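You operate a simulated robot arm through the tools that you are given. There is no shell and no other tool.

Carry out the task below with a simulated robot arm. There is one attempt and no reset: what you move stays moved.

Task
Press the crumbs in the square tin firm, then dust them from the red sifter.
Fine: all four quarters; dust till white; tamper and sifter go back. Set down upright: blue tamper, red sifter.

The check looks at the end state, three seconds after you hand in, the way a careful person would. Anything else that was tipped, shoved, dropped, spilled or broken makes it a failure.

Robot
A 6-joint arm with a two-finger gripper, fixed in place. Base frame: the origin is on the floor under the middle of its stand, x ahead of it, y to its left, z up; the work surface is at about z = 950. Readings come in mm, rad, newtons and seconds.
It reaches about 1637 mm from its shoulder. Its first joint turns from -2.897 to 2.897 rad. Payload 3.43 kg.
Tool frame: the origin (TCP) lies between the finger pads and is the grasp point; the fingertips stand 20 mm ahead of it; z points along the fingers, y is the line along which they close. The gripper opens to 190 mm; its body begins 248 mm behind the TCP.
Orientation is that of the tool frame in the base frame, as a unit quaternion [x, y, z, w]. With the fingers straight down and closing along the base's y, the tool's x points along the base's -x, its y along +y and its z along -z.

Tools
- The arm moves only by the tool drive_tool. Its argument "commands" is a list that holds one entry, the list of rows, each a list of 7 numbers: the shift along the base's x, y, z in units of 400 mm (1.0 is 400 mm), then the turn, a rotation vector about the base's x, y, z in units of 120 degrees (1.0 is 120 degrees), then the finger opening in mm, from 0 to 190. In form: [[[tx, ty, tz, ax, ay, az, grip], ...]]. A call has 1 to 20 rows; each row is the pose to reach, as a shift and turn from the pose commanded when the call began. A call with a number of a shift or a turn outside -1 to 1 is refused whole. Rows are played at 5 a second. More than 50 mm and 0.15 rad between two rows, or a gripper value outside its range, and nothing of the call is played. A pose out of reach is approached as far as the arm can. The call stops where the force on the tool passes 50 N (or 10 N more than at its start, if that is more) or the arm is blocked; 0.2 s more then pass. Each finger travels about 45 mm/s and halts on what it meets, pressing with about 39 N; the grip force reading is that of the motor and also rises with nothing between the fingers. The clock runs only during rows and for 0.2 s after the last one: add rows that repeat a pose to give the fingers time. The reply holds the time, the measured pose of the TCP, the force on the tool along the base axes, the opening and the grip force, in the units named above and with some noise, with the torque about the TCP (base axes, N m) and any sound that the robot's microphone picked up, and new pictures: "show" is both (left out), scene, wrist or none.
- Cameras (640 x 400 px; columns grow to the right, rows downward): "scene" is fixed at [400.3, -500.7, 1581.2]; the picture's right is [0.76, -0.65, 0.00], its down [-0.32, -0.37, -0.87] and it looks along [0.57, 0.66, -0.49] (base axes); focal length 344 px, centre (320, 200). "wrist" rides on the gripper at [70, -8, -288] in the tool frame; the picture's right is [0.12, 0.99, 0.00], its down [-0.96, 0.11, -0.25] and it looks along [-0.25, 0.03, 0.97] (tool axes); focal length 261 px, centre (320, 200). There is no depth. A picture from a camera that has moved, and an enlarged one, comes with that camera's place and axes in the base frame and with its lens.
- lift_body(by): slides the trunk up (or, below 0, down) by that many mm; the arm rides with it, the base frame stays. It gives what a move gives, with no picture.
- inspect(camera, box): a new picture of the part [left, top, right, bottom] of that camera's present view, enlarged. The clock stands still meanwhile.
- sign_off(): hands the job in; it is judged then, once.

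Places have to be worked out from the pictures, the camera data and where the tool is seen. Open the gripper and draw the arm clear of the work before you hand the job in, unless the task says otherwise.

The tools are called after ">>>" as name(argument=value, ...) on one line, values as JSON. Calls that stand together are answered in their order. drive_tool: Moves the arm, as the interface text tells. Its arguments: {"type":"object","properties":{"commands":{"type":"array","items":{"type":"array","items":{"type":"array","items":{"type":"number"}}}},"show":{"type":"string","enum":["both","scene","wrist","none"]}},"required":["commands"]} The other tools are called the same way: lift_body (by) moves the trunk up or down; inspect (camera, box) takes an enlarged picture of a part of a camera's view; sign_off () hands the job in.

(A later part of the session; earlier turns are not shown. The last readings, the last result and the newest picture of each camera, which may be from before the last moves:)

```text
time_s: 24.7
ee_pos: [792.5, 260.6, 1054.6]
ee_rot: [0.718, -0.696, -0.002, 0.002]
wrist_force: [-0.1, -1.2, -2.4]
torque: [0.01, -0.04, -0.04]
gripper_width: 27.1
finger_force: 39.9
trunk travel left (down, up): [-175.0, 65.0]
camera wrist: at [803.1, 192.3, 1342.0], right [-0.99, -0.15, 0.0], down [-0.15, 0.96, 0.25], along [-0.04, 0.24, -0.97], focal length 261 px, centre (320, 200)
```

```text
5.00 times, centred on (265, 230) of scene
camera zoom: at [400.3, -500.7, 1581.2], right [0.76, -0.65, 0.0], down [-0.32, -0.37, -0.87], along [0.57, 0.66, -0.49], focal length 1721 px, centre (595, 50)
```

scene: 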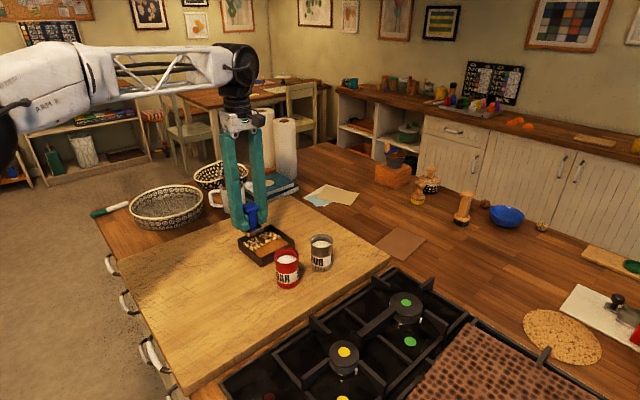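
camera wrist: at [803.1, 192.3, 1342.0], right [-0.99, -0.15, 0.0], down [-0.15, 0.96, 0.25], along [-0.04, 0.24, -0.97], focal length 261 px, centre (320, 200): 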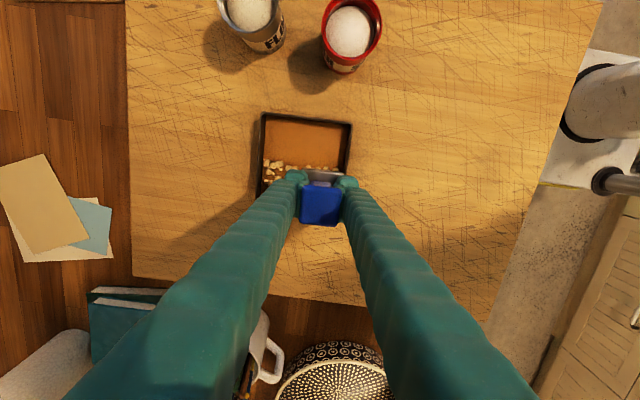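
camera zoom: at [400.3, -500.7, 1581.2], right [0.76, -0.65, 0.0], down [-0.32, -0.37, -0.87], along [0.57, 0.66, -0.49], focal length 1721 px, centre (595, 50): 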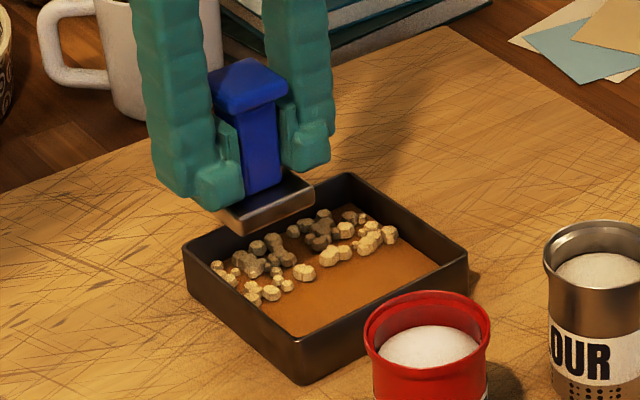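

The third quarter's crumbs are still loose, although the force reached 52 N. The press was probably too brief there, since the first two were held longer. I press the fourth quarter with a longer hold at about 35–40 N.

>>> drive_tool(commands=[[[0.004, 0.005, -0.05, 0, -0.0027, 0, 10], [0.004, 0.005, -0.1, 0, -0.0027, 0, 10], [0.004, 0.005, -0.115, 0, -0.0027, 0, 10], [0.004, 0.005, -0.12, 0, -0.0027, 0, 10], [0.004, 0.005, -0.125, 0, -0.0027, 0, 10], [0.004, 0.005, -0.13, 0, -0.0027, 0, 10], [0.004, 0.005, -0.134, 0, -0.0027, 0, 10], [0.004, 0.005, -0.137, 0, -0.0027, 0, 10], [0.004, 0.005, -0.138, 0, -0.0027, 0, 10], [0.004, 0.005, -0.138, 0, -0.0027, 0, 10], [0.004, 0.005, -0.138, 0, -0.0027, 0, 10], [0.004, 0.005, -0.138, 0, -0.0027, 0, 10], [0.004, 0.005, -0.138, 0, -0.0027, 0, 10], [0.004, 0.005, -0.138, 0, -0.0027, 0, 10], [0.004, 0.005, -0.138, 0, -0.0027, 0, 10]]], show="both")

>>> inspect(camera="scene", box=[220, 190, 310, 270])

>>> inspect(camera="wrist", box=[250, 120, 390, 240])

```text
time_s: 27.9
ee_pos: [796.8, 264.0, 999.6]
ee_rot: [0.719, -0.695, 0.002, -0.001]
wrist_force: [-4.0, -3.6, 35.4]
torque: [-0.05, 0.44, 0.01]
gripper_width: 26.9
finger_force: 39.1
trunk travel left (down, up): [-175.0, 65.0]
camera wrist: at [805.1, 195.7, 1286.8], right [-0.99, -0.15, 0.0], down [-0.15, 0.96, 0.25], along [-0.03, 0.24, -0.97], focal length 261 px, centre (320, 200)
```

scene: 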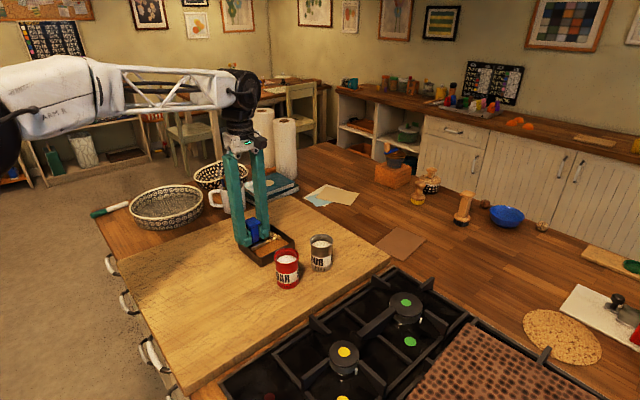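
wrist: 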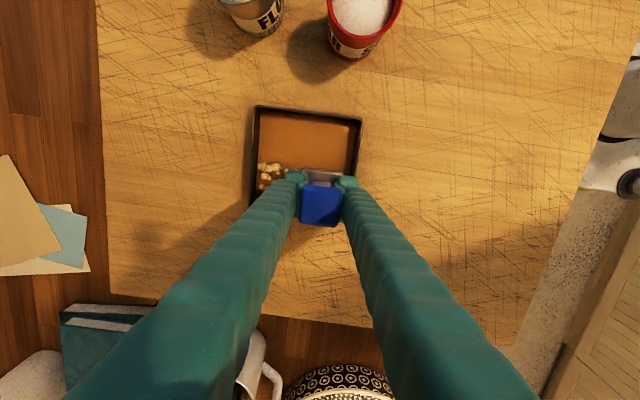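

```text
5.00 times, centred on (265, 230) of scene
camera zoom: at [400.3, -500.7, 1581.2], right [0.76, -0.65, 0.0], down [-0.32, -0.37, -0.87], along [0.57, 0.66, -0.49], focal length 1721 px, centre (595, 50)
```

zoom: 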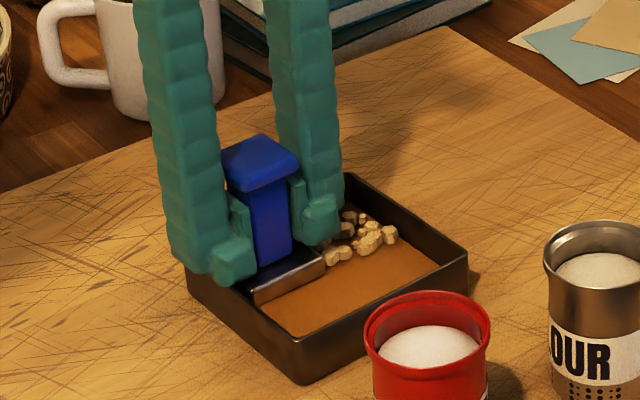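

```text
3.33 times, centred on (320, 180) of wrist
camera zoom: at [805.1, 195.7, 1286.8], right [-0.99, -0.15, 0.0], down [-0.15, 0.96, 0.25], along [-0.03, 0.24, -0.97], focal length 869 px, centre (320, 267)
```

zoom: 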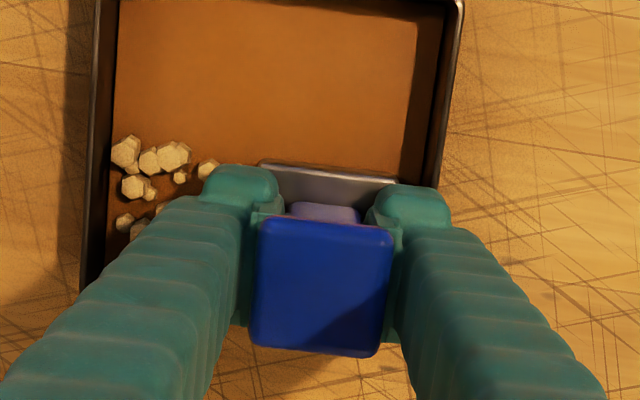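

The fourth quarter is pressed at 35 N with a hold. I lift and go back to the third quarter, hovering to verify before pressing it again.

>>> drive_tool(commands=[[[0, 0, 0.01, 0, 0, 0, 10], [0, 0, 0.03, 0, 0, 0, 10], [0, 0, 0.07, 0, 0, 0, 10], [0.06, 0.001, 0.1, 0, 0, 0, 10], [0.128, 0.003, 0.11, 0, 0, 0, 10], [0.128, 0.003, 0.11, 0, 0, 0, 10]]], show="both")

>>> inspect(camera="scene", box=[220, 190, 310, 270])

>>> inspect(camera="wrist", box=[250, 120, 390, 240])

```text
time_s: 29.3
ee_pos: [849.3, 268.3, 1041.5]
ee_rot: [0.719, -0.695, 0.001, -0.001]
wrist_force: [0.4, 0.2, -1.4]
torque: [0.02, 0.04, -0.01]
gripper_width: 27.1
finger_force: 39.1
trunk travel left (down, up): [-175.0, 65.0]
camera wrist: at [859.0, 199.4, 1328.5], right [-0.99, -0.15, 0.0], down [-0.15, 0.96, 0.25], along [-0.04, 0.24, -0.97], focal length 261 px, centre (320, 200)
```

scene: 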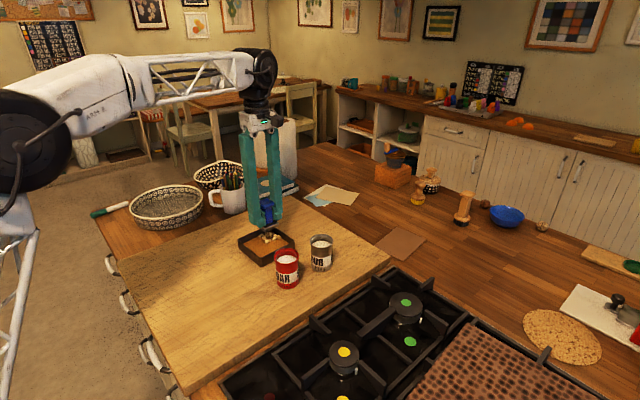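
wrist: 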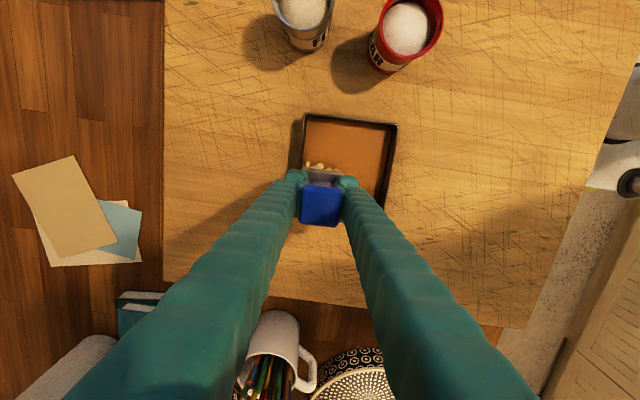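

```text
5.00 times, centred on (265, 230) of scene
camera zoom: at [400.3, -500.7, 1581.2], right [0.76, -0.65, 0.0], down [-0.32, -0.37, -0.87], along [0.57, 0.66, -0.49], focal length 1721 px, centre (595, 50)
```

zoom: 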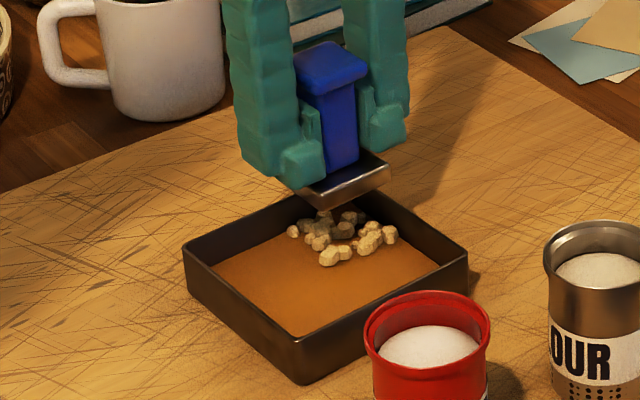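

```text
3.33 times, centred on (320, 180) of wrist
camera zoom: at [859.0, 199.4, 1328.5], right [-0.99, -0.15, 0.0], down [-0.15, 0.96, 0.25], along [-0.04, 0.24, -0.97], focal length 869 px, centre (320, 267)
```

zoom: 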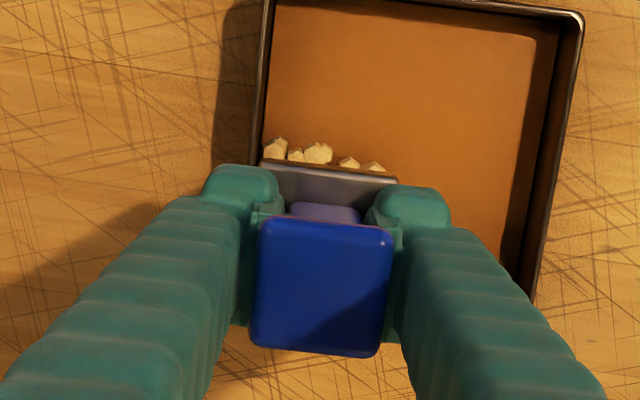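

Only the third quarter is left. The tamper sits about 4 mm too far out in both x and y, so it probably rode on the wall before. I shift it inward and press with a hold.

>>> drive_tool(commands=[[[-0.01, -0.011, 0, 0, 0, 0, 10], [-0.01, -0.011, -0.05, 0, 0, 0, 10], [-0.01, -0.011, -0.075, 0, 0, 0, 10], [-0.01, -0.011, -0.085, 0, 0, 0, 10], [-0.01, -0.011, -0.09, 0, 0, 0, 10], [-0.01, -0.011, -0.095, 0, 0, 0, 10], [-0.01, -0.011, -0.1, 0, 0, 0, 10], [-0.01, -0.011, -0.103, 0, 0, 0, 10], [-0.01, -0.011, -0.105, 0, 0, 0, 10], [-0.01, -0.011, -0.106, 0, 0, 0, 10], [-0.01, -0.011, -0.106, 0, 0, 0, 10], [-0.01, -0.011, -0.106, 0, 0, 0, 10], [-0.01, -0.011, -0.106, 0, 0, 0, 10], [-0.01, -0.011, -0.106, 0, 0, 0, 10]]], show="none")

>>> inspect(camera="scene", box=[220, 190, 310, 270])

>>> inspect(camera="wrist", box=[250, 120, 390, 240])

```text
time_s: 32.3
ee_pos: [843.9, 262.1, 998.7]
ee_rot: [0.719, -0.695, 0.001, -0.001]
wrist_force: [6.8, -2.4, 17.1]
torque: [-0.04, -0.79, -0.11]
gripper_width: 26.7
finger_force: 38.9
trunk travel left (down, up): [-175.0, 65.0]
```

```text
5.00 times, centred on (265, 230) of scene
camera zoom: at [400.3, -500.7, 1581.2], right [0.76, -0.65, 0.0], down [-0.32, -0.37, -0.87], along [0.57, 0.66, -0.49], focal length 1721 px, centre (595, 50)
```

zoom: 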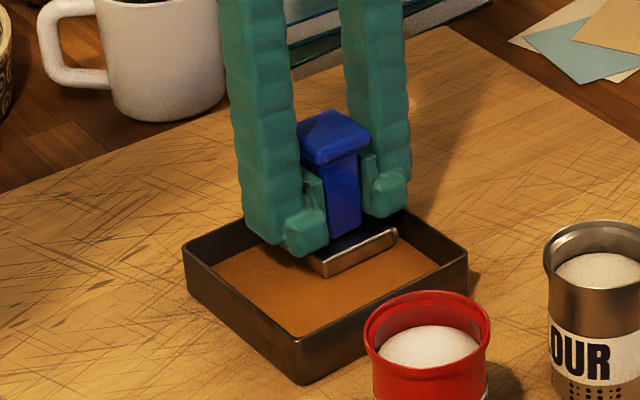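

```text
3.33 times, centred on (320, 180) of wrist
camera zoom: at [852.5, 192.5, 1287.0], right [-0.99, -0.15, 0.0], down [-0.15, 0.96, 0.25], along [-0.03, 0.24, -0.97], focal length 869 px, centre (320, 267)
```

zoom: 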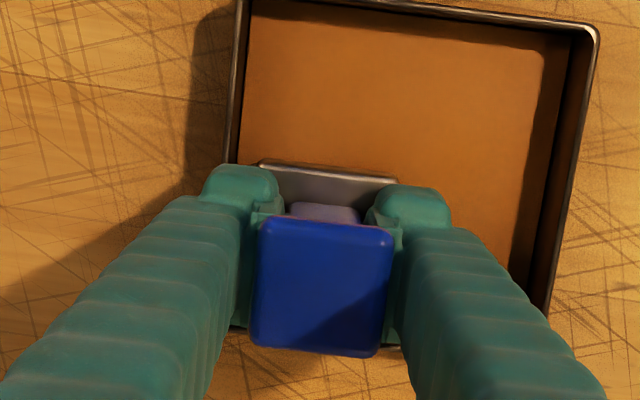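

The force is 17 N here. I press further to about 40 N and hold.

>>> drive_tool(commands=[[[0, 0, -0.003, 0, 0, 0, 10], [0, 0, -0.006, 0, 0, 0, 10], [0, 0, -0.007, 0, 0, 0, 10], [0, 0, -0.007, 0, 0, 0, 10], [0, 0, -0.007, 0, 0, 0, 10], [0, 0, -0.007, 0, 0, 0, 10]]], show="none")

```text
time_s: 33.2
ee_pos: [844.9, 261.9, 999.1]
ee_rot: [0.719, -0.695, 0.002, -0.004]
wrist_force: [-2.0, -0.2, 20.7]
torque: [-0.01, -0.72, -0.06]
gripper_width: 26.9
finger_force: 38.8
trunk travel left (down, up): [-175.0, 65.0]
stopped in row 4: the force on the tool passed its limit at 51 N (the readings are from after the stop); the commanded pose is now the measured one
```

The force reached 51 N. I lift straight up, fix the small tilt and check the whole surface.

>>> drive_tool(commands=[[[0, 0, 0.01, 0, 0, 0, 10], [0, 0, 0.03, 0, 0, 0, 10], [0, 0, 0.07, 0, 0.0025, 0, 10], [0, 0.03, 0.14, 0, 0.0025, 0, 10], [0.02, 0.12, 0.2, 0, 0.0025, 0, 10], [0.03, 0.21, 0.225, 0, 0.0025, -0.02, 10], [0.03, 0.21, 0.225, 0, 0.0025, -0.02, 10]]], show="both")

>>> inspect(camera="scene", box=[220, 180, 310, 270])

>>> inspect(camera="wrist", box=[250, 60, 390, 240])

```text
time_s: 34.8
ee_pos: [856.1, 349.1, 1085.8]
ee_rot: [-0.704, 0.71, 0.0, 0.0]
wrist_force: [0.6, 0.3, -0.9]
torque: [0.03, 0.03, 0.01]
gripper_width: 26.8
finger_force: 38.9
trunk travel left (down, up): [-175.0, 65.0]
camera wrist: at [862.0, 278.7, 1373.3], right [-0.99, -0.11, 0.0], down [-0.11, 0.96, 0.25], along [-0.03, 0.25, -0.97], focal length 261 px, centre (320, 200)
```

scene: 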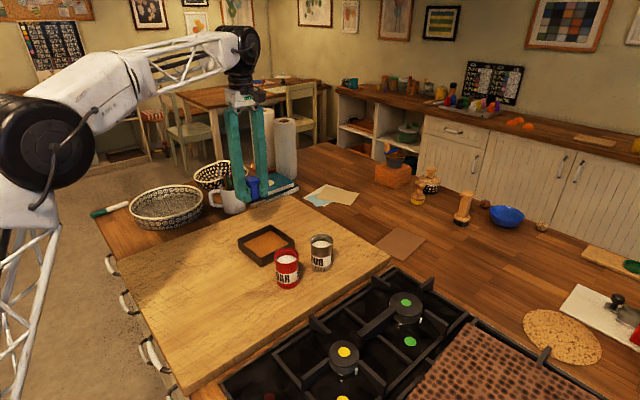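
wrist: 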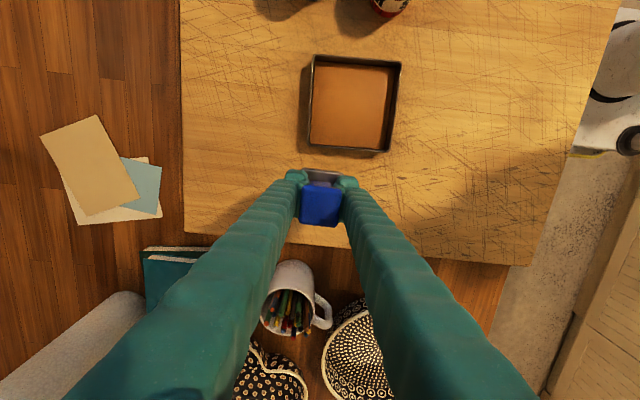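

```text
4.44 times, centred on (265, 225) of scene
camera zoom: at [400.3, -500.7, 1581.2], right [0.76, -0.65, 0.0], down [-0.32, -0.37, -0.87], along [0.57, 0.66, -0.49], focal length 1530 px, centre (564, 89)
```

zoom: 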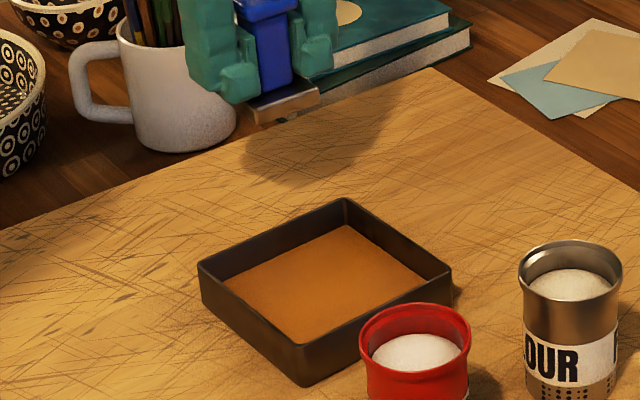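

```text
2.22 times, centred on (320, 150) of wrist
camera zoom: at [862.0, 278.7, 1373.3], right [-0.99, -0.11, 0.0], down [-0.11, 0.96, 0.25], along [-0.03, 0.25, -0.97], focal length 579 px, centre (320, 311)
```

zoom: 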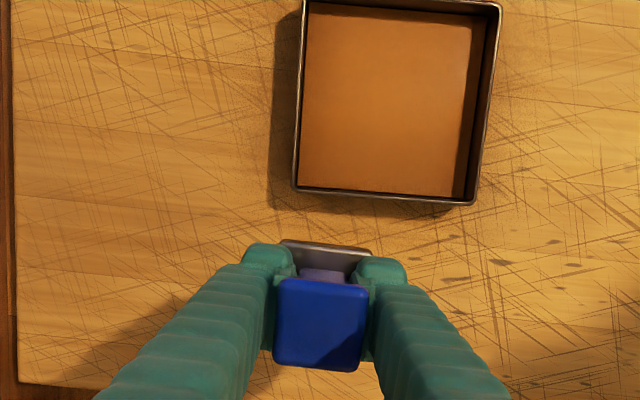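

All four quarters are smooth and firm. I now return the tamper to its spot at (870, 400), turn it back, and lower it to just above the board.

>>> drive_tool(commands=[[[0.018, 0.064, 0, 0, 0, -0.017, 10], [0.035, 0.1275, 0, 0, 0, -0.034, 10], [0.035, 0.1275, 0, 0, 0, -0.034, 10], [0.035, 0.1275, -0.08, 0, 0, -0.034, 10], [0.035, 0.1275, -0.16, 0, 0, -0.034, 10], [0.035, 0.1275, -0.2, 0, 0, -0.034, 10], [0.035, 0.1275, -0.225, 0, 0, -0.034, 10], [0.035, 0.1275, -0.225, 0, 0, -0.034, 10]]], show="both")

>>> inspect(camera="scene", box=[210, 170, 300, 230])

>>> inspect(camera="wrist", box=[250, 150, 390, 240])

```text
time_s: 36.6
ee_pos: [871.5, 395.6, 997.0]
ee_rot: [-0.678, 0.735, 0.0, 0.001]
wrist_force: [0.6, -0.1, -0.6]
torque: [0.0, -0.02, 0.01]
gripper_width: 26.7
finger_force: 39.9
trunk travel left (down, up): [-175.0, 65.0]
camera wrist: at [873.0, 325.2, 1284.7], right [-1.0, -0.04, 0.0], down [-0.04, 0.97, 0.25], along [-0.01, 0.25, -0.97], focal length 261 px, centre (320, 200)
```

scene: 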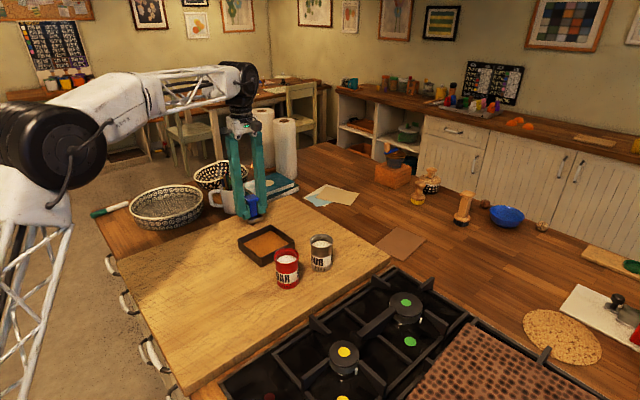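
wrist: 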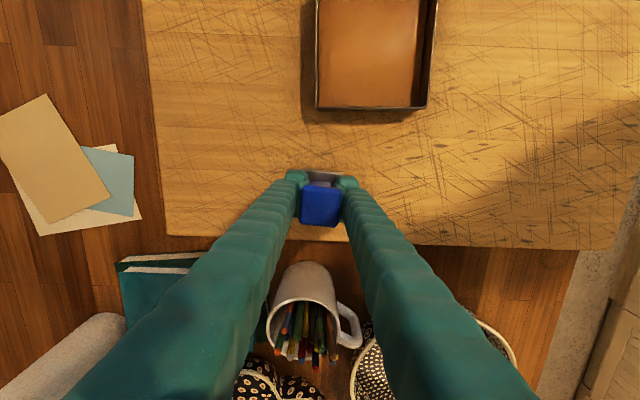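

```text
6.67 times, centred on (255, 200) of scene
camera zoom: at [400.3, -500.7, 1581.2], right [0.76, -0.65, 0.0], down [-0.32, -0.37, -0.87], along [0.57, 0.66, -0.49], focal length 2295 px, centre (753, 200)
```

zoom: 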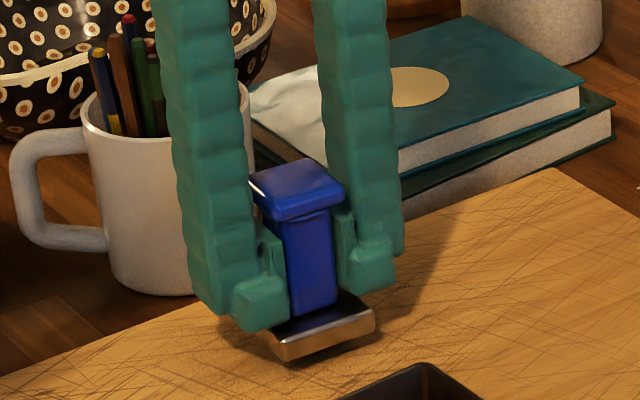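

```text
4.44 times, centred on (320, 195) of wrist
camera zoom: at [873.0, 325.2, 1284.7], right [-1.0, -0.04, 0.0], down [-0.04, 0.97, 0.25], along [-0.01, 0.25, -0.97], focal length 1158 px, centre (320, 222)
```

zoom: 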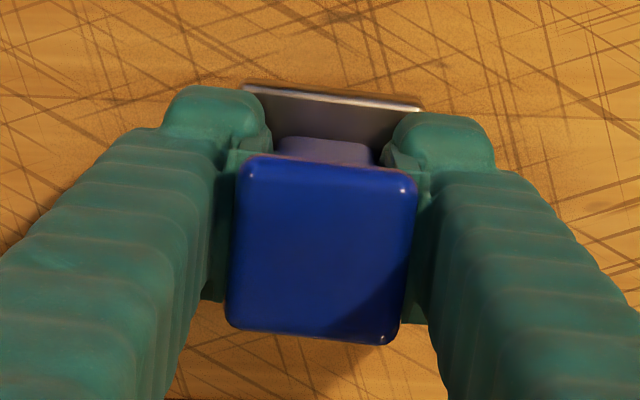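

The TCP is about 4 mm short in y. I enlarge the scene view further to see whether the tamper hangs level before setting it down.

>>> inspect(camera="scene", box=[238, 186, 278, 226])

```text
10.00 times, centred on (258, 206) of scene
camera zoom: at [400.3, -500.7, 1581.2], right [0.76, -0.65, 0.0], down [-0.32, -0.37, -0.87], along [0.57, 0.66, -0.49], focal length 3442 px, centre (940, 140)
```

zoom: 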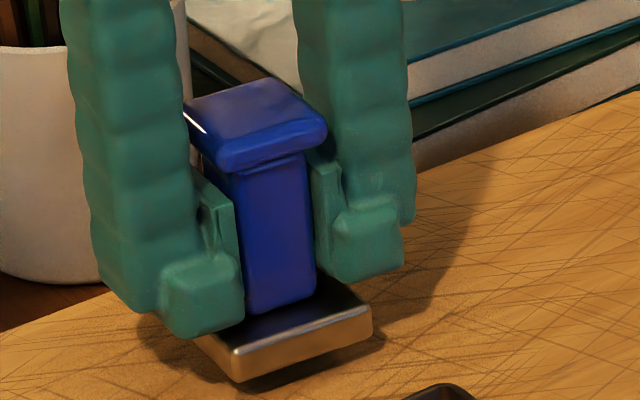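

The tamper hangs upright. I correct the position by -1.5 mm in x and +4.4 mm in y and lower slowly toward contact.

>>> drive_tool(commands=[[[-0.004, 0.011, 0, 0, 0, 0, 10], [-0.004, 0.011, -0.008, 0, 0, 0, 10], [-0.004, 0.011, -0.013, 0, 0, 0, 10], [-0.004, 0.011, -0.016, 0, 0, 0, 10], [-0.004, 0.011, -0.016, 0, 0, 0, 10]]], show="none")

```text
time_s: 37.8
ee_pos: [868.4, 401.4, 991.3]
ee_rot: [-0.678, 0.735, 0.0, 0.0]
wrist_force: [-0.9, -0.3, -1.4]
torque: [-0.02, -0.03, 0.0]
gripper_width: 26.9
finger_force: 39.5
trunk travel left (down, up): [-175.0, 65.0]
```

No contact yet at z≈991. I keep lowering in 1 mm steps.

>>> drive_tool(commands=[[[0.002, -0.002, -0.0025, 0, 0, 0, 10], [0.002, -0.002, -0.005, 0, 0, 0, 10], [0.002, -0.002, -0.005, 0, 0, 0, 10]]], show="none")

```text
time_s: 38.6
ee_pos: [870.1, 400.2, 988.5]
ee_rot: [-0.678, 0.735, 0.0, 0.0]
wrist_force: [0.3, -0.2, -1.5]
torque: [0.03, 0.0, -0.01]
gripper_width: 26.8
finger_force: 39.0
trunk travel left (down, up): [-175.0, 65.0]
```

Still free at 988.5, so the tamper has slid up a little in the grip. I lower 2 mm more and check.

>>> drive_tool(commands=[[[0, 0, -0.0025, 0, 0, 0, 10], [0, 0, -0.005, 0, 0, 0, 10], [0, 0, -0.005, 0, 0, 0, 10]]], show="none")

>>> inspect(camera="scene", box=[238, 186, 278, 226])

```text
time_s: 39.4
ee_pos: [869.5, 400.4, 987.0]
ee_rot: [-0.678, 0.735, 0.0, 0.0]
wrist_force: [0.9, 0.3, 0.3]
torque: [0.06, -0.04, 0.0]
gripper_width: 27.0
finger_force: 39.4
trunk travel left (down, up): [-175.0, 65.0]
```

```text
10.00 times, centred on (258, 206) of scene
camera zoom: at [400.3, -500.7, 1581.2], right [0.76, -0.65, 0.0], down [-0.32, -0.37, -0.87], along [0.57, 0.66, -0.49], focal length 3442 px, centre (940, 140)
```

zoom: 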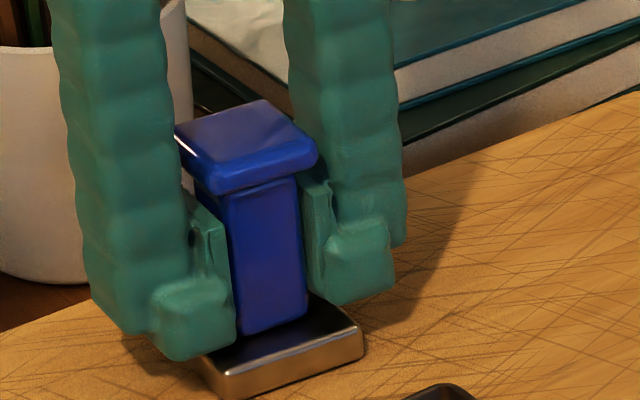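

The force has just gone from about -1.5 to +0.3 N, so the base is starting to touch. I go down 0.8 mm more to confirm.

>>> drive_tool(commands=[[[0, 0, -0.002, 0, 0, 0, 10], [0, 0, -0.002, 0, 0, 0, 10], [0, 0, -0.002, 0, 0, 0, 10]]], show="none")

```text
time_s: 40.2
ee_pos: [869.4, 401.3, 986.9]
ee_rot: [-0.678, 0.735, 0.0, 0.001]
wrist_force: [-2.5, 1.0, 13.5]
torque: [-0.06, 0.01, -0.03]
gripper_width: 26.8
finger_force: 38.8
trunk travel left (down, up): [-175.0, 65.0]
```

It is in contact at 13.5 N. I ease off slightly, open the fingers to 80 mm, and then rise straight up.

>>> drive_tool(commands=[[[0, 0, 0.0015, 0, 0, 0, 10], [0, 0, 0.0015, 0, 0, 0, 30], [0, 0, 0.0015, 0, 0, 0, 45], [0, 0, 0.0015, 0, 0, 0, 60], [0, 0, 0.0015, 0, 0, 0, 80], [0, 0, 0.0015, 0, 0, 0, 80], [0, 0, 0.0015, 0, 0, 0, 80]]], show="both")

>>> inspect(camera="wrist", box=[250, 150, 390, 240])

```text
time_s: 41.8
ee_pos: [870.3, 399.9, 986.3]
ee_rot: [-0.679, 0.734, 0.0, -0.001]
wrist_force: [0.0, -0.2, 0.1]
torque: [0.0, 0.0, -0.02]
gripper_width: 80.2
finger_force: 0.1
trunk travel left (down, up): [-175.0, 65.0]
camera wrist: at [872.2, 329.8, 1274.0], right [-1.0, -0.04, 0.0], down [-0.04, 0.97, 0.25], along [-0.01, 0.25, -0.97], focal length 261 px, centre (320, 200)
```

scene: 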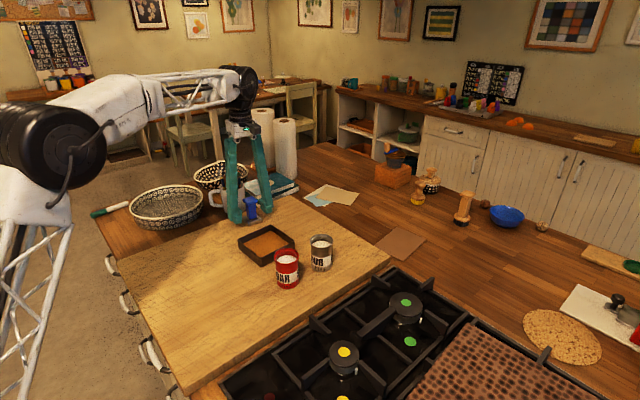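
wrist: 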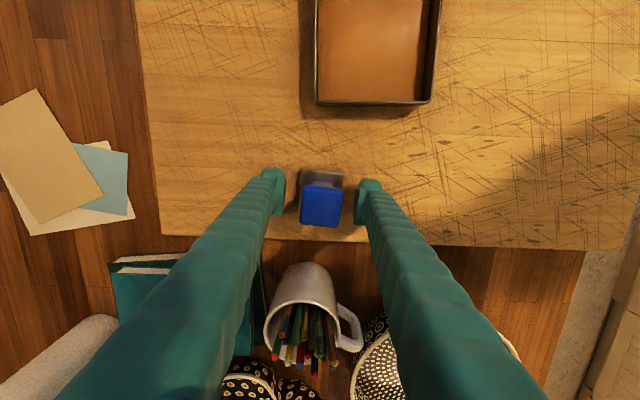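

```text
4.44 times, centred on (320, 195) of wrist
camera zoom: at [872.2, 329.8, 1274.0], right [-1.0, -0.04, 0.0], down [-0.04, 0.97, 0.25], along [-0.01, 0.25, -0.97], focal length 1158 px, centre (320, 222)
```

zoom: 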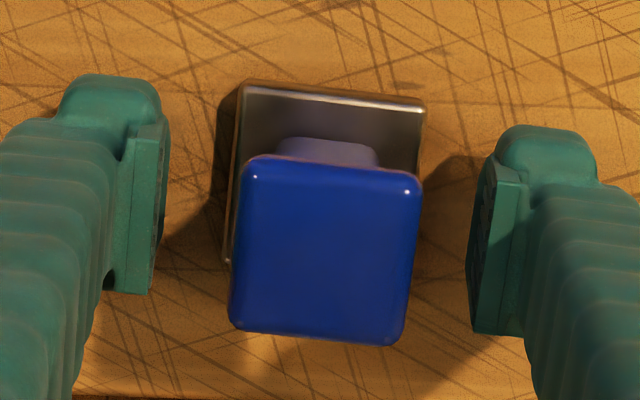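

The tamper stands upright in its old place. I rise clear, then turn the tool back and travel toward the red sifter at height.

>>> drive_tool(commands=[[[0, 0, 0.08, 0, 0, 0, 80], [0, 0, 0.18, 0, 0, 0, 80], [0, 0, 0.28, 0, 0, 0, 80], [0, 0, 0.38, 0, 0, 0, 80], [-0.03, -0.09, 0.42, 0, 0, -0.06, 80], [-0.06, -0.18, 0.42, 0, 0, -0.12, 80], [-0.09, -0.27, 0.42, 0, 0, -0.18, 90], [-0.12, -0.36, 0.42, 0, 0, -0.24, 100], [-0.15, -0.45, 0.42, 0, 0, -0.3, 100], [-0.18, -0.54, 0.42, 0, 0, -0.36, 100], [-0.21, -0.63, 0.42, 0, 0, -0.42, 100], [-0.21, -0.71, 0.42, 0, 0, -0.48, 100], [-0.21, -0.8, 0.42, 0, 0, -0.54, 100], [-0.21, -0.8, 0.42, 0, 0, -0.6, 100], [-0.21, -0.8, 0.42, 0, 0, -0.66, 100], [-0.21, -0.8, 0.42, 0, 0, -0.7125, 100], [-0.21, -0.8, 0.42, 0, 0, -0.7125, 100]]], show="both")

>>> inspect(camera="scene", box=[260, 225, 340, 295])

>>> inspect(camera="wrist", box=[240, 140, 400, 270])

```text
time_s: 45.4
ee_pos: [785.7, 80.7, 1155.7]
ee_rot: [0.002, 1.0, 0.0, 0.0]
wrist_force: [-0.8, 1.0, 0.8]
torque: [0.03, 0.01, 0.05]
gripper_width: 99.8
finger_force: 0.1
trunk travel left (down, up): [-175.0, 65.0]
camera wrist: at [713.5, 72.9, 1443.5], right [-0.12, 0.99, 0.0], down [0.96, 0.11, 0.25], along [0.25, 0.03, -0.97], focal length 261 px, centre (320, 200)
```

scene: 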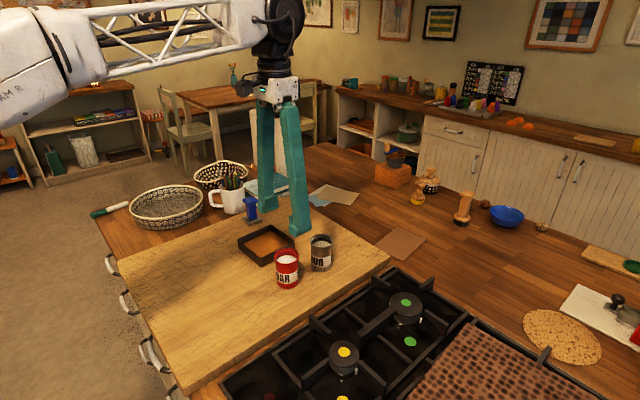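
wrist: 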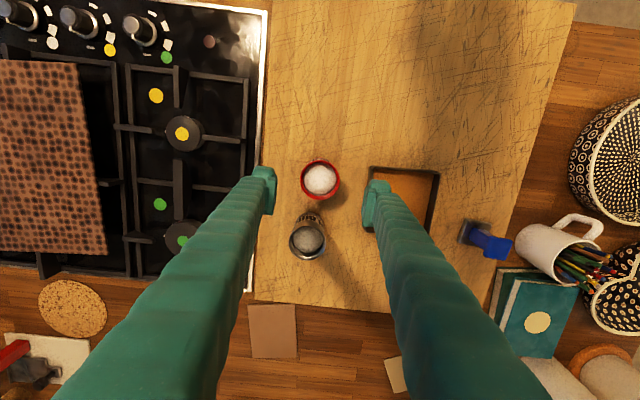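

```text
5.71 times, centred on (300, 260) of scene
camera zoom: at [400.3, -500.7, 1581.2], right [0.76, -0.65, 0.0], down [-0.32, -0.37, -0.87], along [0.57, 0.66, -0.49], focal length 1967 px, centre (434, -143)
```

zoom: 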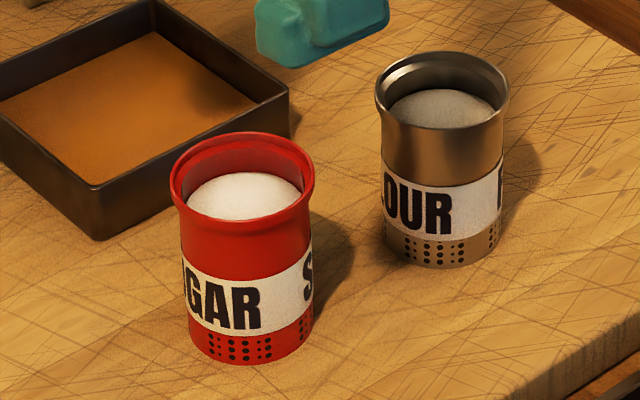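

```text
3.08 times, centred on (320, 205) of wrist
camera zoom: at [713.5, 72.9, 1443.5], right [-0.12, 0.99, 0.0], down [0.96, 0.11, 0.25], along [0.25, 0.03, -0.97], focal length 802 px, centre (320, 185)
```

zoom: 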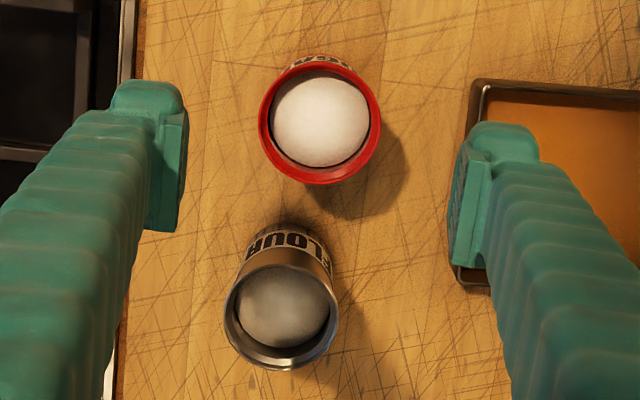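

The red sifter's rim centre is at about (788, 81.5), with a body about 57 mm wide. I narrow the fingers to 84 mm, shift +3.5 mm in x, and descend around its body, keeping clear of the tin and the flour can.

>>> drive_tool(commands=[[[0.009, 0.001, 0, 0, 0, 0, 84], [0.009, 0.001, -0.1, 0, 0, 0, 84], [0.009, 0.001, -0.2, 0, 0, 0, 84], [0.009, 0.001, -0.26, 0, 0, 0, 84], [0.009, 0.001, -0.26, 0, 0, 0, 84]]], show="both")

>>> inspect(camera="scene", box=[250, 205, 350, 295])

>>> inspect(camera="wrist", box=[240, 140, 400, 270])

```text
time_s: 46.6
ee_pos: [791.1, 80.3, 1050.6]
ee_rot: [0.001, 1.0, 0.0, 0.0]
wrist_force: [-0.2, 1.3, -0.8]
torque: [0.0, 0.0, 0.0]
gripper_width: 84.0
finger_force: 0.0
trunk travel left (down, up): [-175.0, 65.0]
camera wrist: at [719.4, 72.8, 1338.9], right [-0.12, 0.99, 0.0], down [0.96, 0.11, 0.25], along [0.25, 0.03, -0.97], focal length 261 px, centre (320, 200)
```

scene: 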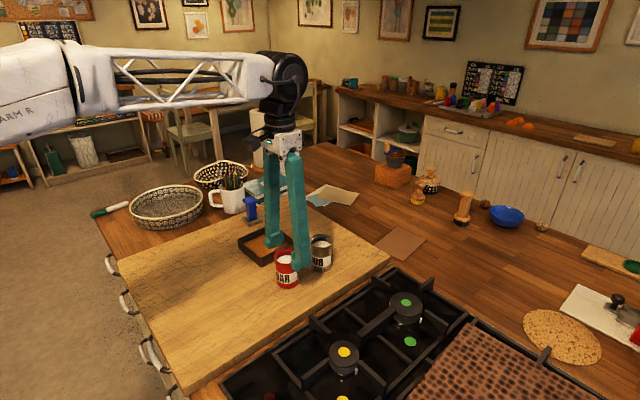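
wrist: 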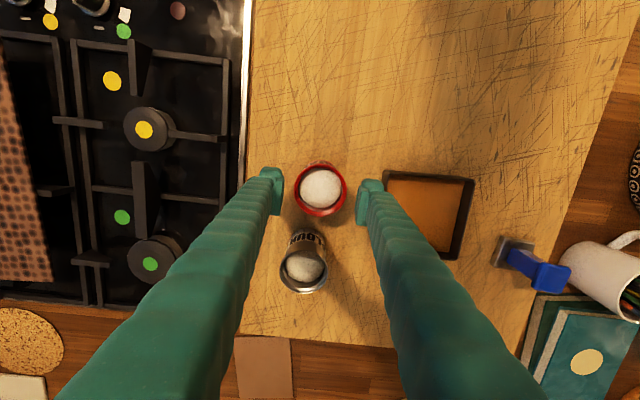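

```text
4.44 times, centred on (300, 250) of scene
camera zoom: at [400.3, -500.7, 1581.2], right [0.76, -0.65, 0.0], down [-0.32, -0.37, -0.87], along [0.57, 0.66, -0.49], focal length 1530 px, centre (409, -22)
```

zoom: 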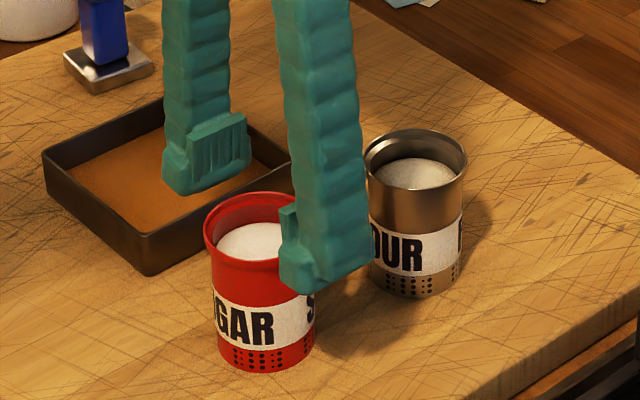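

```text
3.08 times, centred on (320, 205) of wrist
camera zoom: at [719.4, 72.8, 1338.9], right [-0.12, 0.99, 0.0], down [0.96, 0.11, 0.25], along [0.25, 0.03, -0.97], focal length 802 px, centre (320, 185)
```

zoom: 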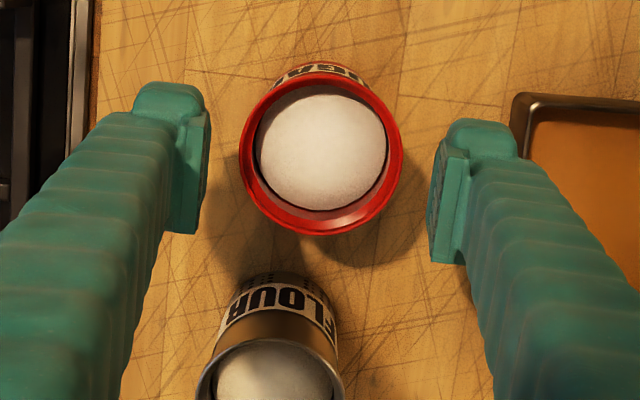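

The sifter centre is about 2 mm back in x from the TCP, at about (789, 81), with its rim near 1027. I correct for that and go down to z≈985.

>>> drive_tool(commands=[[[-0.005, 0.002, 0, 0, 0, 0, 84], [-0.005, 0.002, -0.06, 0, 0, 0, 84], [-0.005, 0.002, -0.12, 0, 0, 0, 84], [-0.005, 0.002, -0.164, 0, 0, 0, 84], [-0.005, 0.002, -0.164, 0, 0, 0, 84]]], show="both")

>>> inspect(camera="scene", box=[250, 205, 350, 295])

>>> inspect(camera="wrist", box=[240, 140, 400, 270])

```text
time_s: 47.8
ee_pos: [788.4, 79.6, 986.4]
ee_rot: [0.001, 1.0, -0.001, 0.0]
wrist_force: [0.1, 0.6, -0.1]
torque: [-0.03, -0.02, -0.02]
gripper_width: 84.1
finger_force: 0.0
trunk travel left (down, up): [-175.0, 65.0]
camera wrist: at [717.2, 72.3, 1273.7], right [-0.12, 0.99, 0.0], down [0.96, 0.11, 0.25], along [0.25, 0.03, -0.97], focal length 261 px, centre (320, 200)
```

scene: 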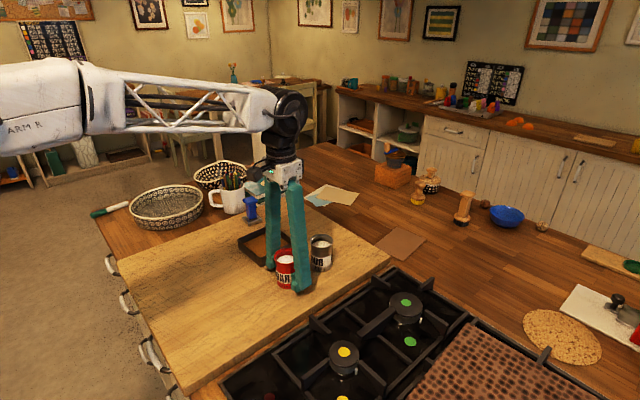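
wrist: 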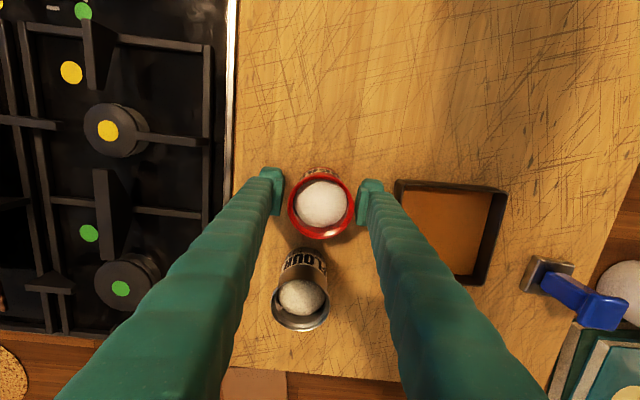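

```text
4.44 times, centred on (300, 250) of scene
camera zoom: at [400.3, -500.7, 1581.2], right [0.76, -0.65, 0.0], down [-0.32, -0.37, -0.87], along [0.57, 0.66, -0.49], focal length 1530 px, centre (409, -22)
```

zoom: 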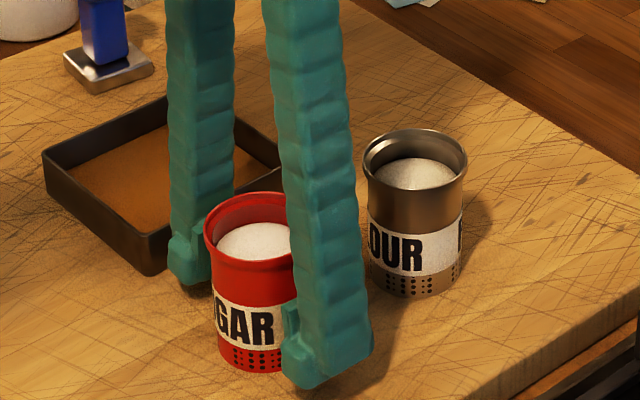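

```text
3.08 times, centred on (320, 205) of wrist
camera zoom: at [717.2, 72.3, 1273.7], right [-0.12, 0.99, 0.0], down [0.96, 0.11, 0.25], along [0.25, 0.03, -0.97], focal length 802 px, centre (320, 185)
```

zoom: 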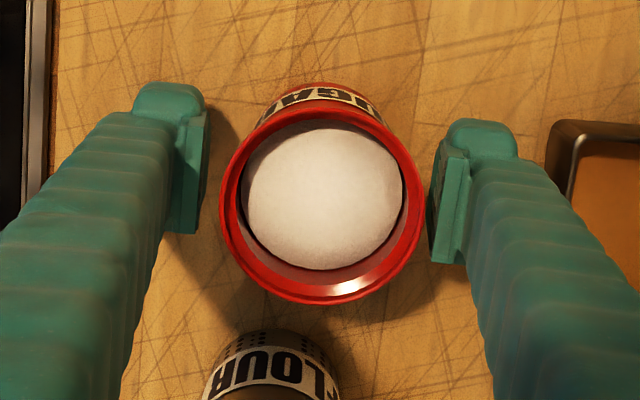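

The sifter is centred between the pads. I close gently on its body.

>>> drive_tool(commands=[[[0, 0.001, 0, 0, 0, 0, 74], [0, 0.001, 0, 0, 0, 0, 66], [0, 0.001, 0, 0, 0, 0, 58], [0, 0.001, 0, 0, 0, 0, 50], [0, 0.001, 0, 0, 0, 0, 40], [0, 0.001, 0, 0, 0, 0, 40], [0, 0.001, 0, 0, 0, 0, 40]]], show="both")

>>> inspect(camera="scene", box=[250, 205, 350, 295])

>>> inspect(camera="wrist", box=[240, 140, 400, 270])

```text
time_s: 49.4
ee_pos: [788.4, 80.0, 985.9]
ee_rot: [0.001, 1.0, 0.0, 0.0]
wrist_force: [0.5, -1.0, 0.6]
torque: [0.05, -0.02, 0.01]
gripper_width: 55.8
finger_force: 39.3
trunk travel left (down, up): [-175.0, 65.0]
camera wrist: at [717.1, 73.1, 1273.6], right [-0.12, 0.99, 0.0], down [0.96, 0.11, 0.25], along [0.25, 0.03, -0.97], focal length 261 px, centre (320, 200)
```

scene: 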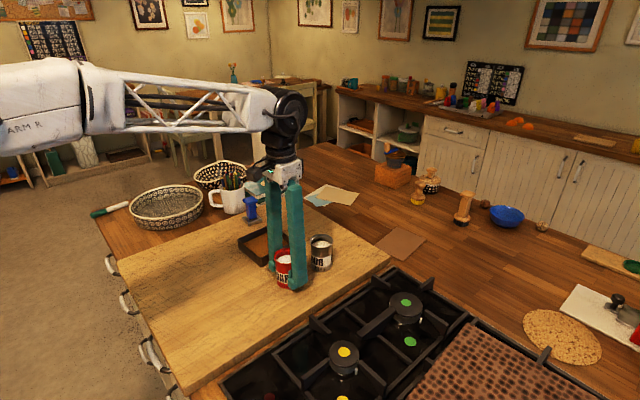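
wrist: 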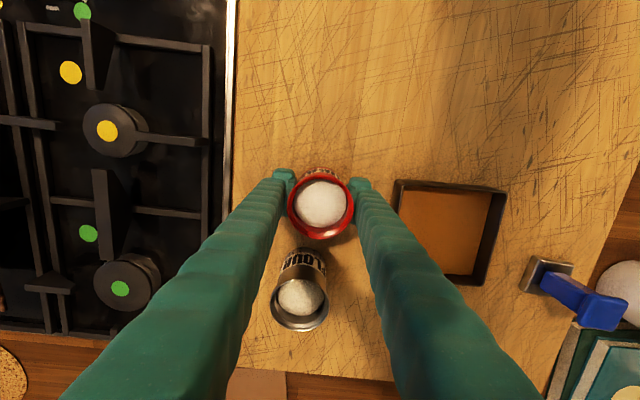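

```text
4.44 times, centred on (300, 250) of scene
camera zoom: at [400.3, -500.7, 1581.2], right [0.76, -0.65, 0.0], down [-0.32, -0.37, -0.87], along [0.57, 0.66, -0.49], focal length 1530 px, centre (409, -22)
```

zoom: 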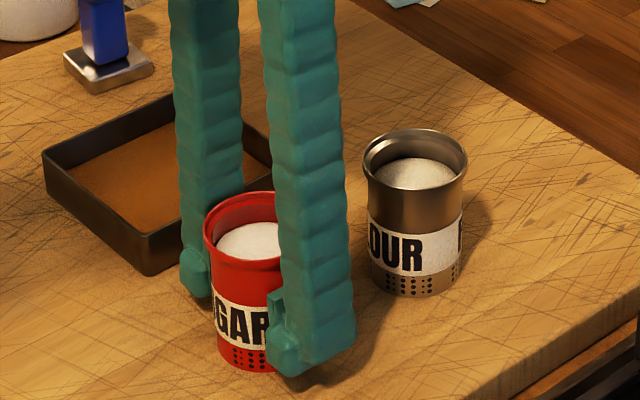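

```text
3.08 times, centred on (320, 205) of wrist
camera zoom: at [717.1, 73.1, 1273.6], right [-0.12, 0.99, 0.0], down [0.96, 0.11, 0.25], along [0.25, 0.03, -0.97], focal length 802 px, centre (320, 185)
```

zoom: 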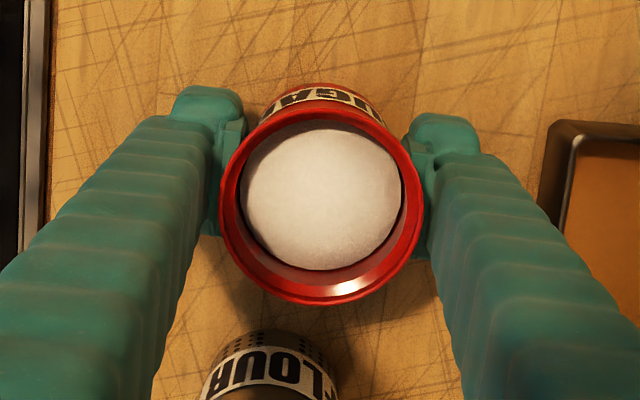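

The sifter is gripped at 55.8 mm, so it goes back to (788.4, 80, 985.9). I lift it slowly and smoothly by 60 mm and check that no powder falls.

>>> drive_tool(commands=[[[0, 0, 0.005, 0, 0, 0, 40], [0, 0, 0.015, 0, 0, 0, 40], [0, 0, 0.03, 0, 0, 0, 40], [0, 0, 0.05, 0, 0, 0, 40], [0, 0, 0.075, 0, 0, 0, 40], [0, 0, 0.1, 0, 0, 0, 40], [0, 0, 0.125, 0, 0, 0, 40], [0, 0, 0.14, 0, 0, 0, 40], [0, 0, 0.15, 0, 0, 0, 40], [0, 0, 0.15, 0, 0, 0, 40]]], show="both")

>>> inspect(camera="scene", box=[230, 195, 350, 295])

```text
time_s: 51.6
ee_pos: [786.8, 81.0, 1045.6]
ee_rot: [0.001, 1.0, 0.0, 0.0]
wrist_force: [0.9, 1.0, -1.9]
torque: [-0.01, -0.03, 0.0]
gripper_width: 56.1
finger_force: 39.0
trunk travel left (down, up): [-175.0, 65.0]
camera wrist: at [715.9, 74.1, 1333.0], right [-0.12, 0.99, 0.0], down [0.96, 0.11, 0.25], along [0.25, 0.03, -0.97], focal length 261 px, centre (320, 200)
```

scene: 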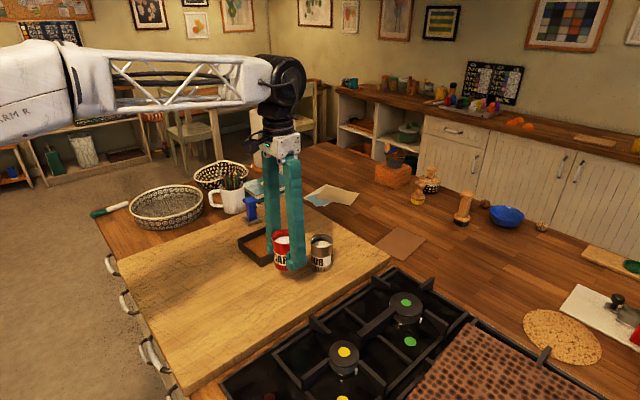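
wrist: 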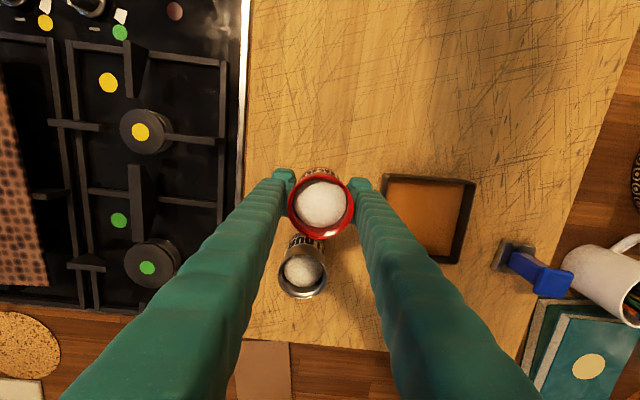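

```text
4.00 times, centred on (290, 245) of scene
camera zoom: at [400.3, -500.7, 1581.2], right [0.76, -0.65, 0.0], down [-0.32, -0.37, -0.87], along [0.57, 0.66, -0.49], focal length 1377 px, centre (440, 20)
```

zoom: 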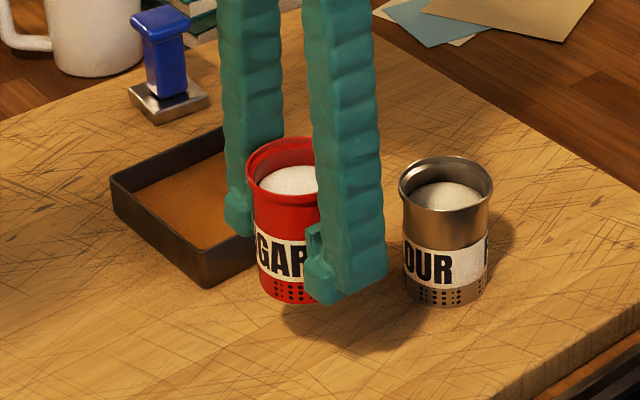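

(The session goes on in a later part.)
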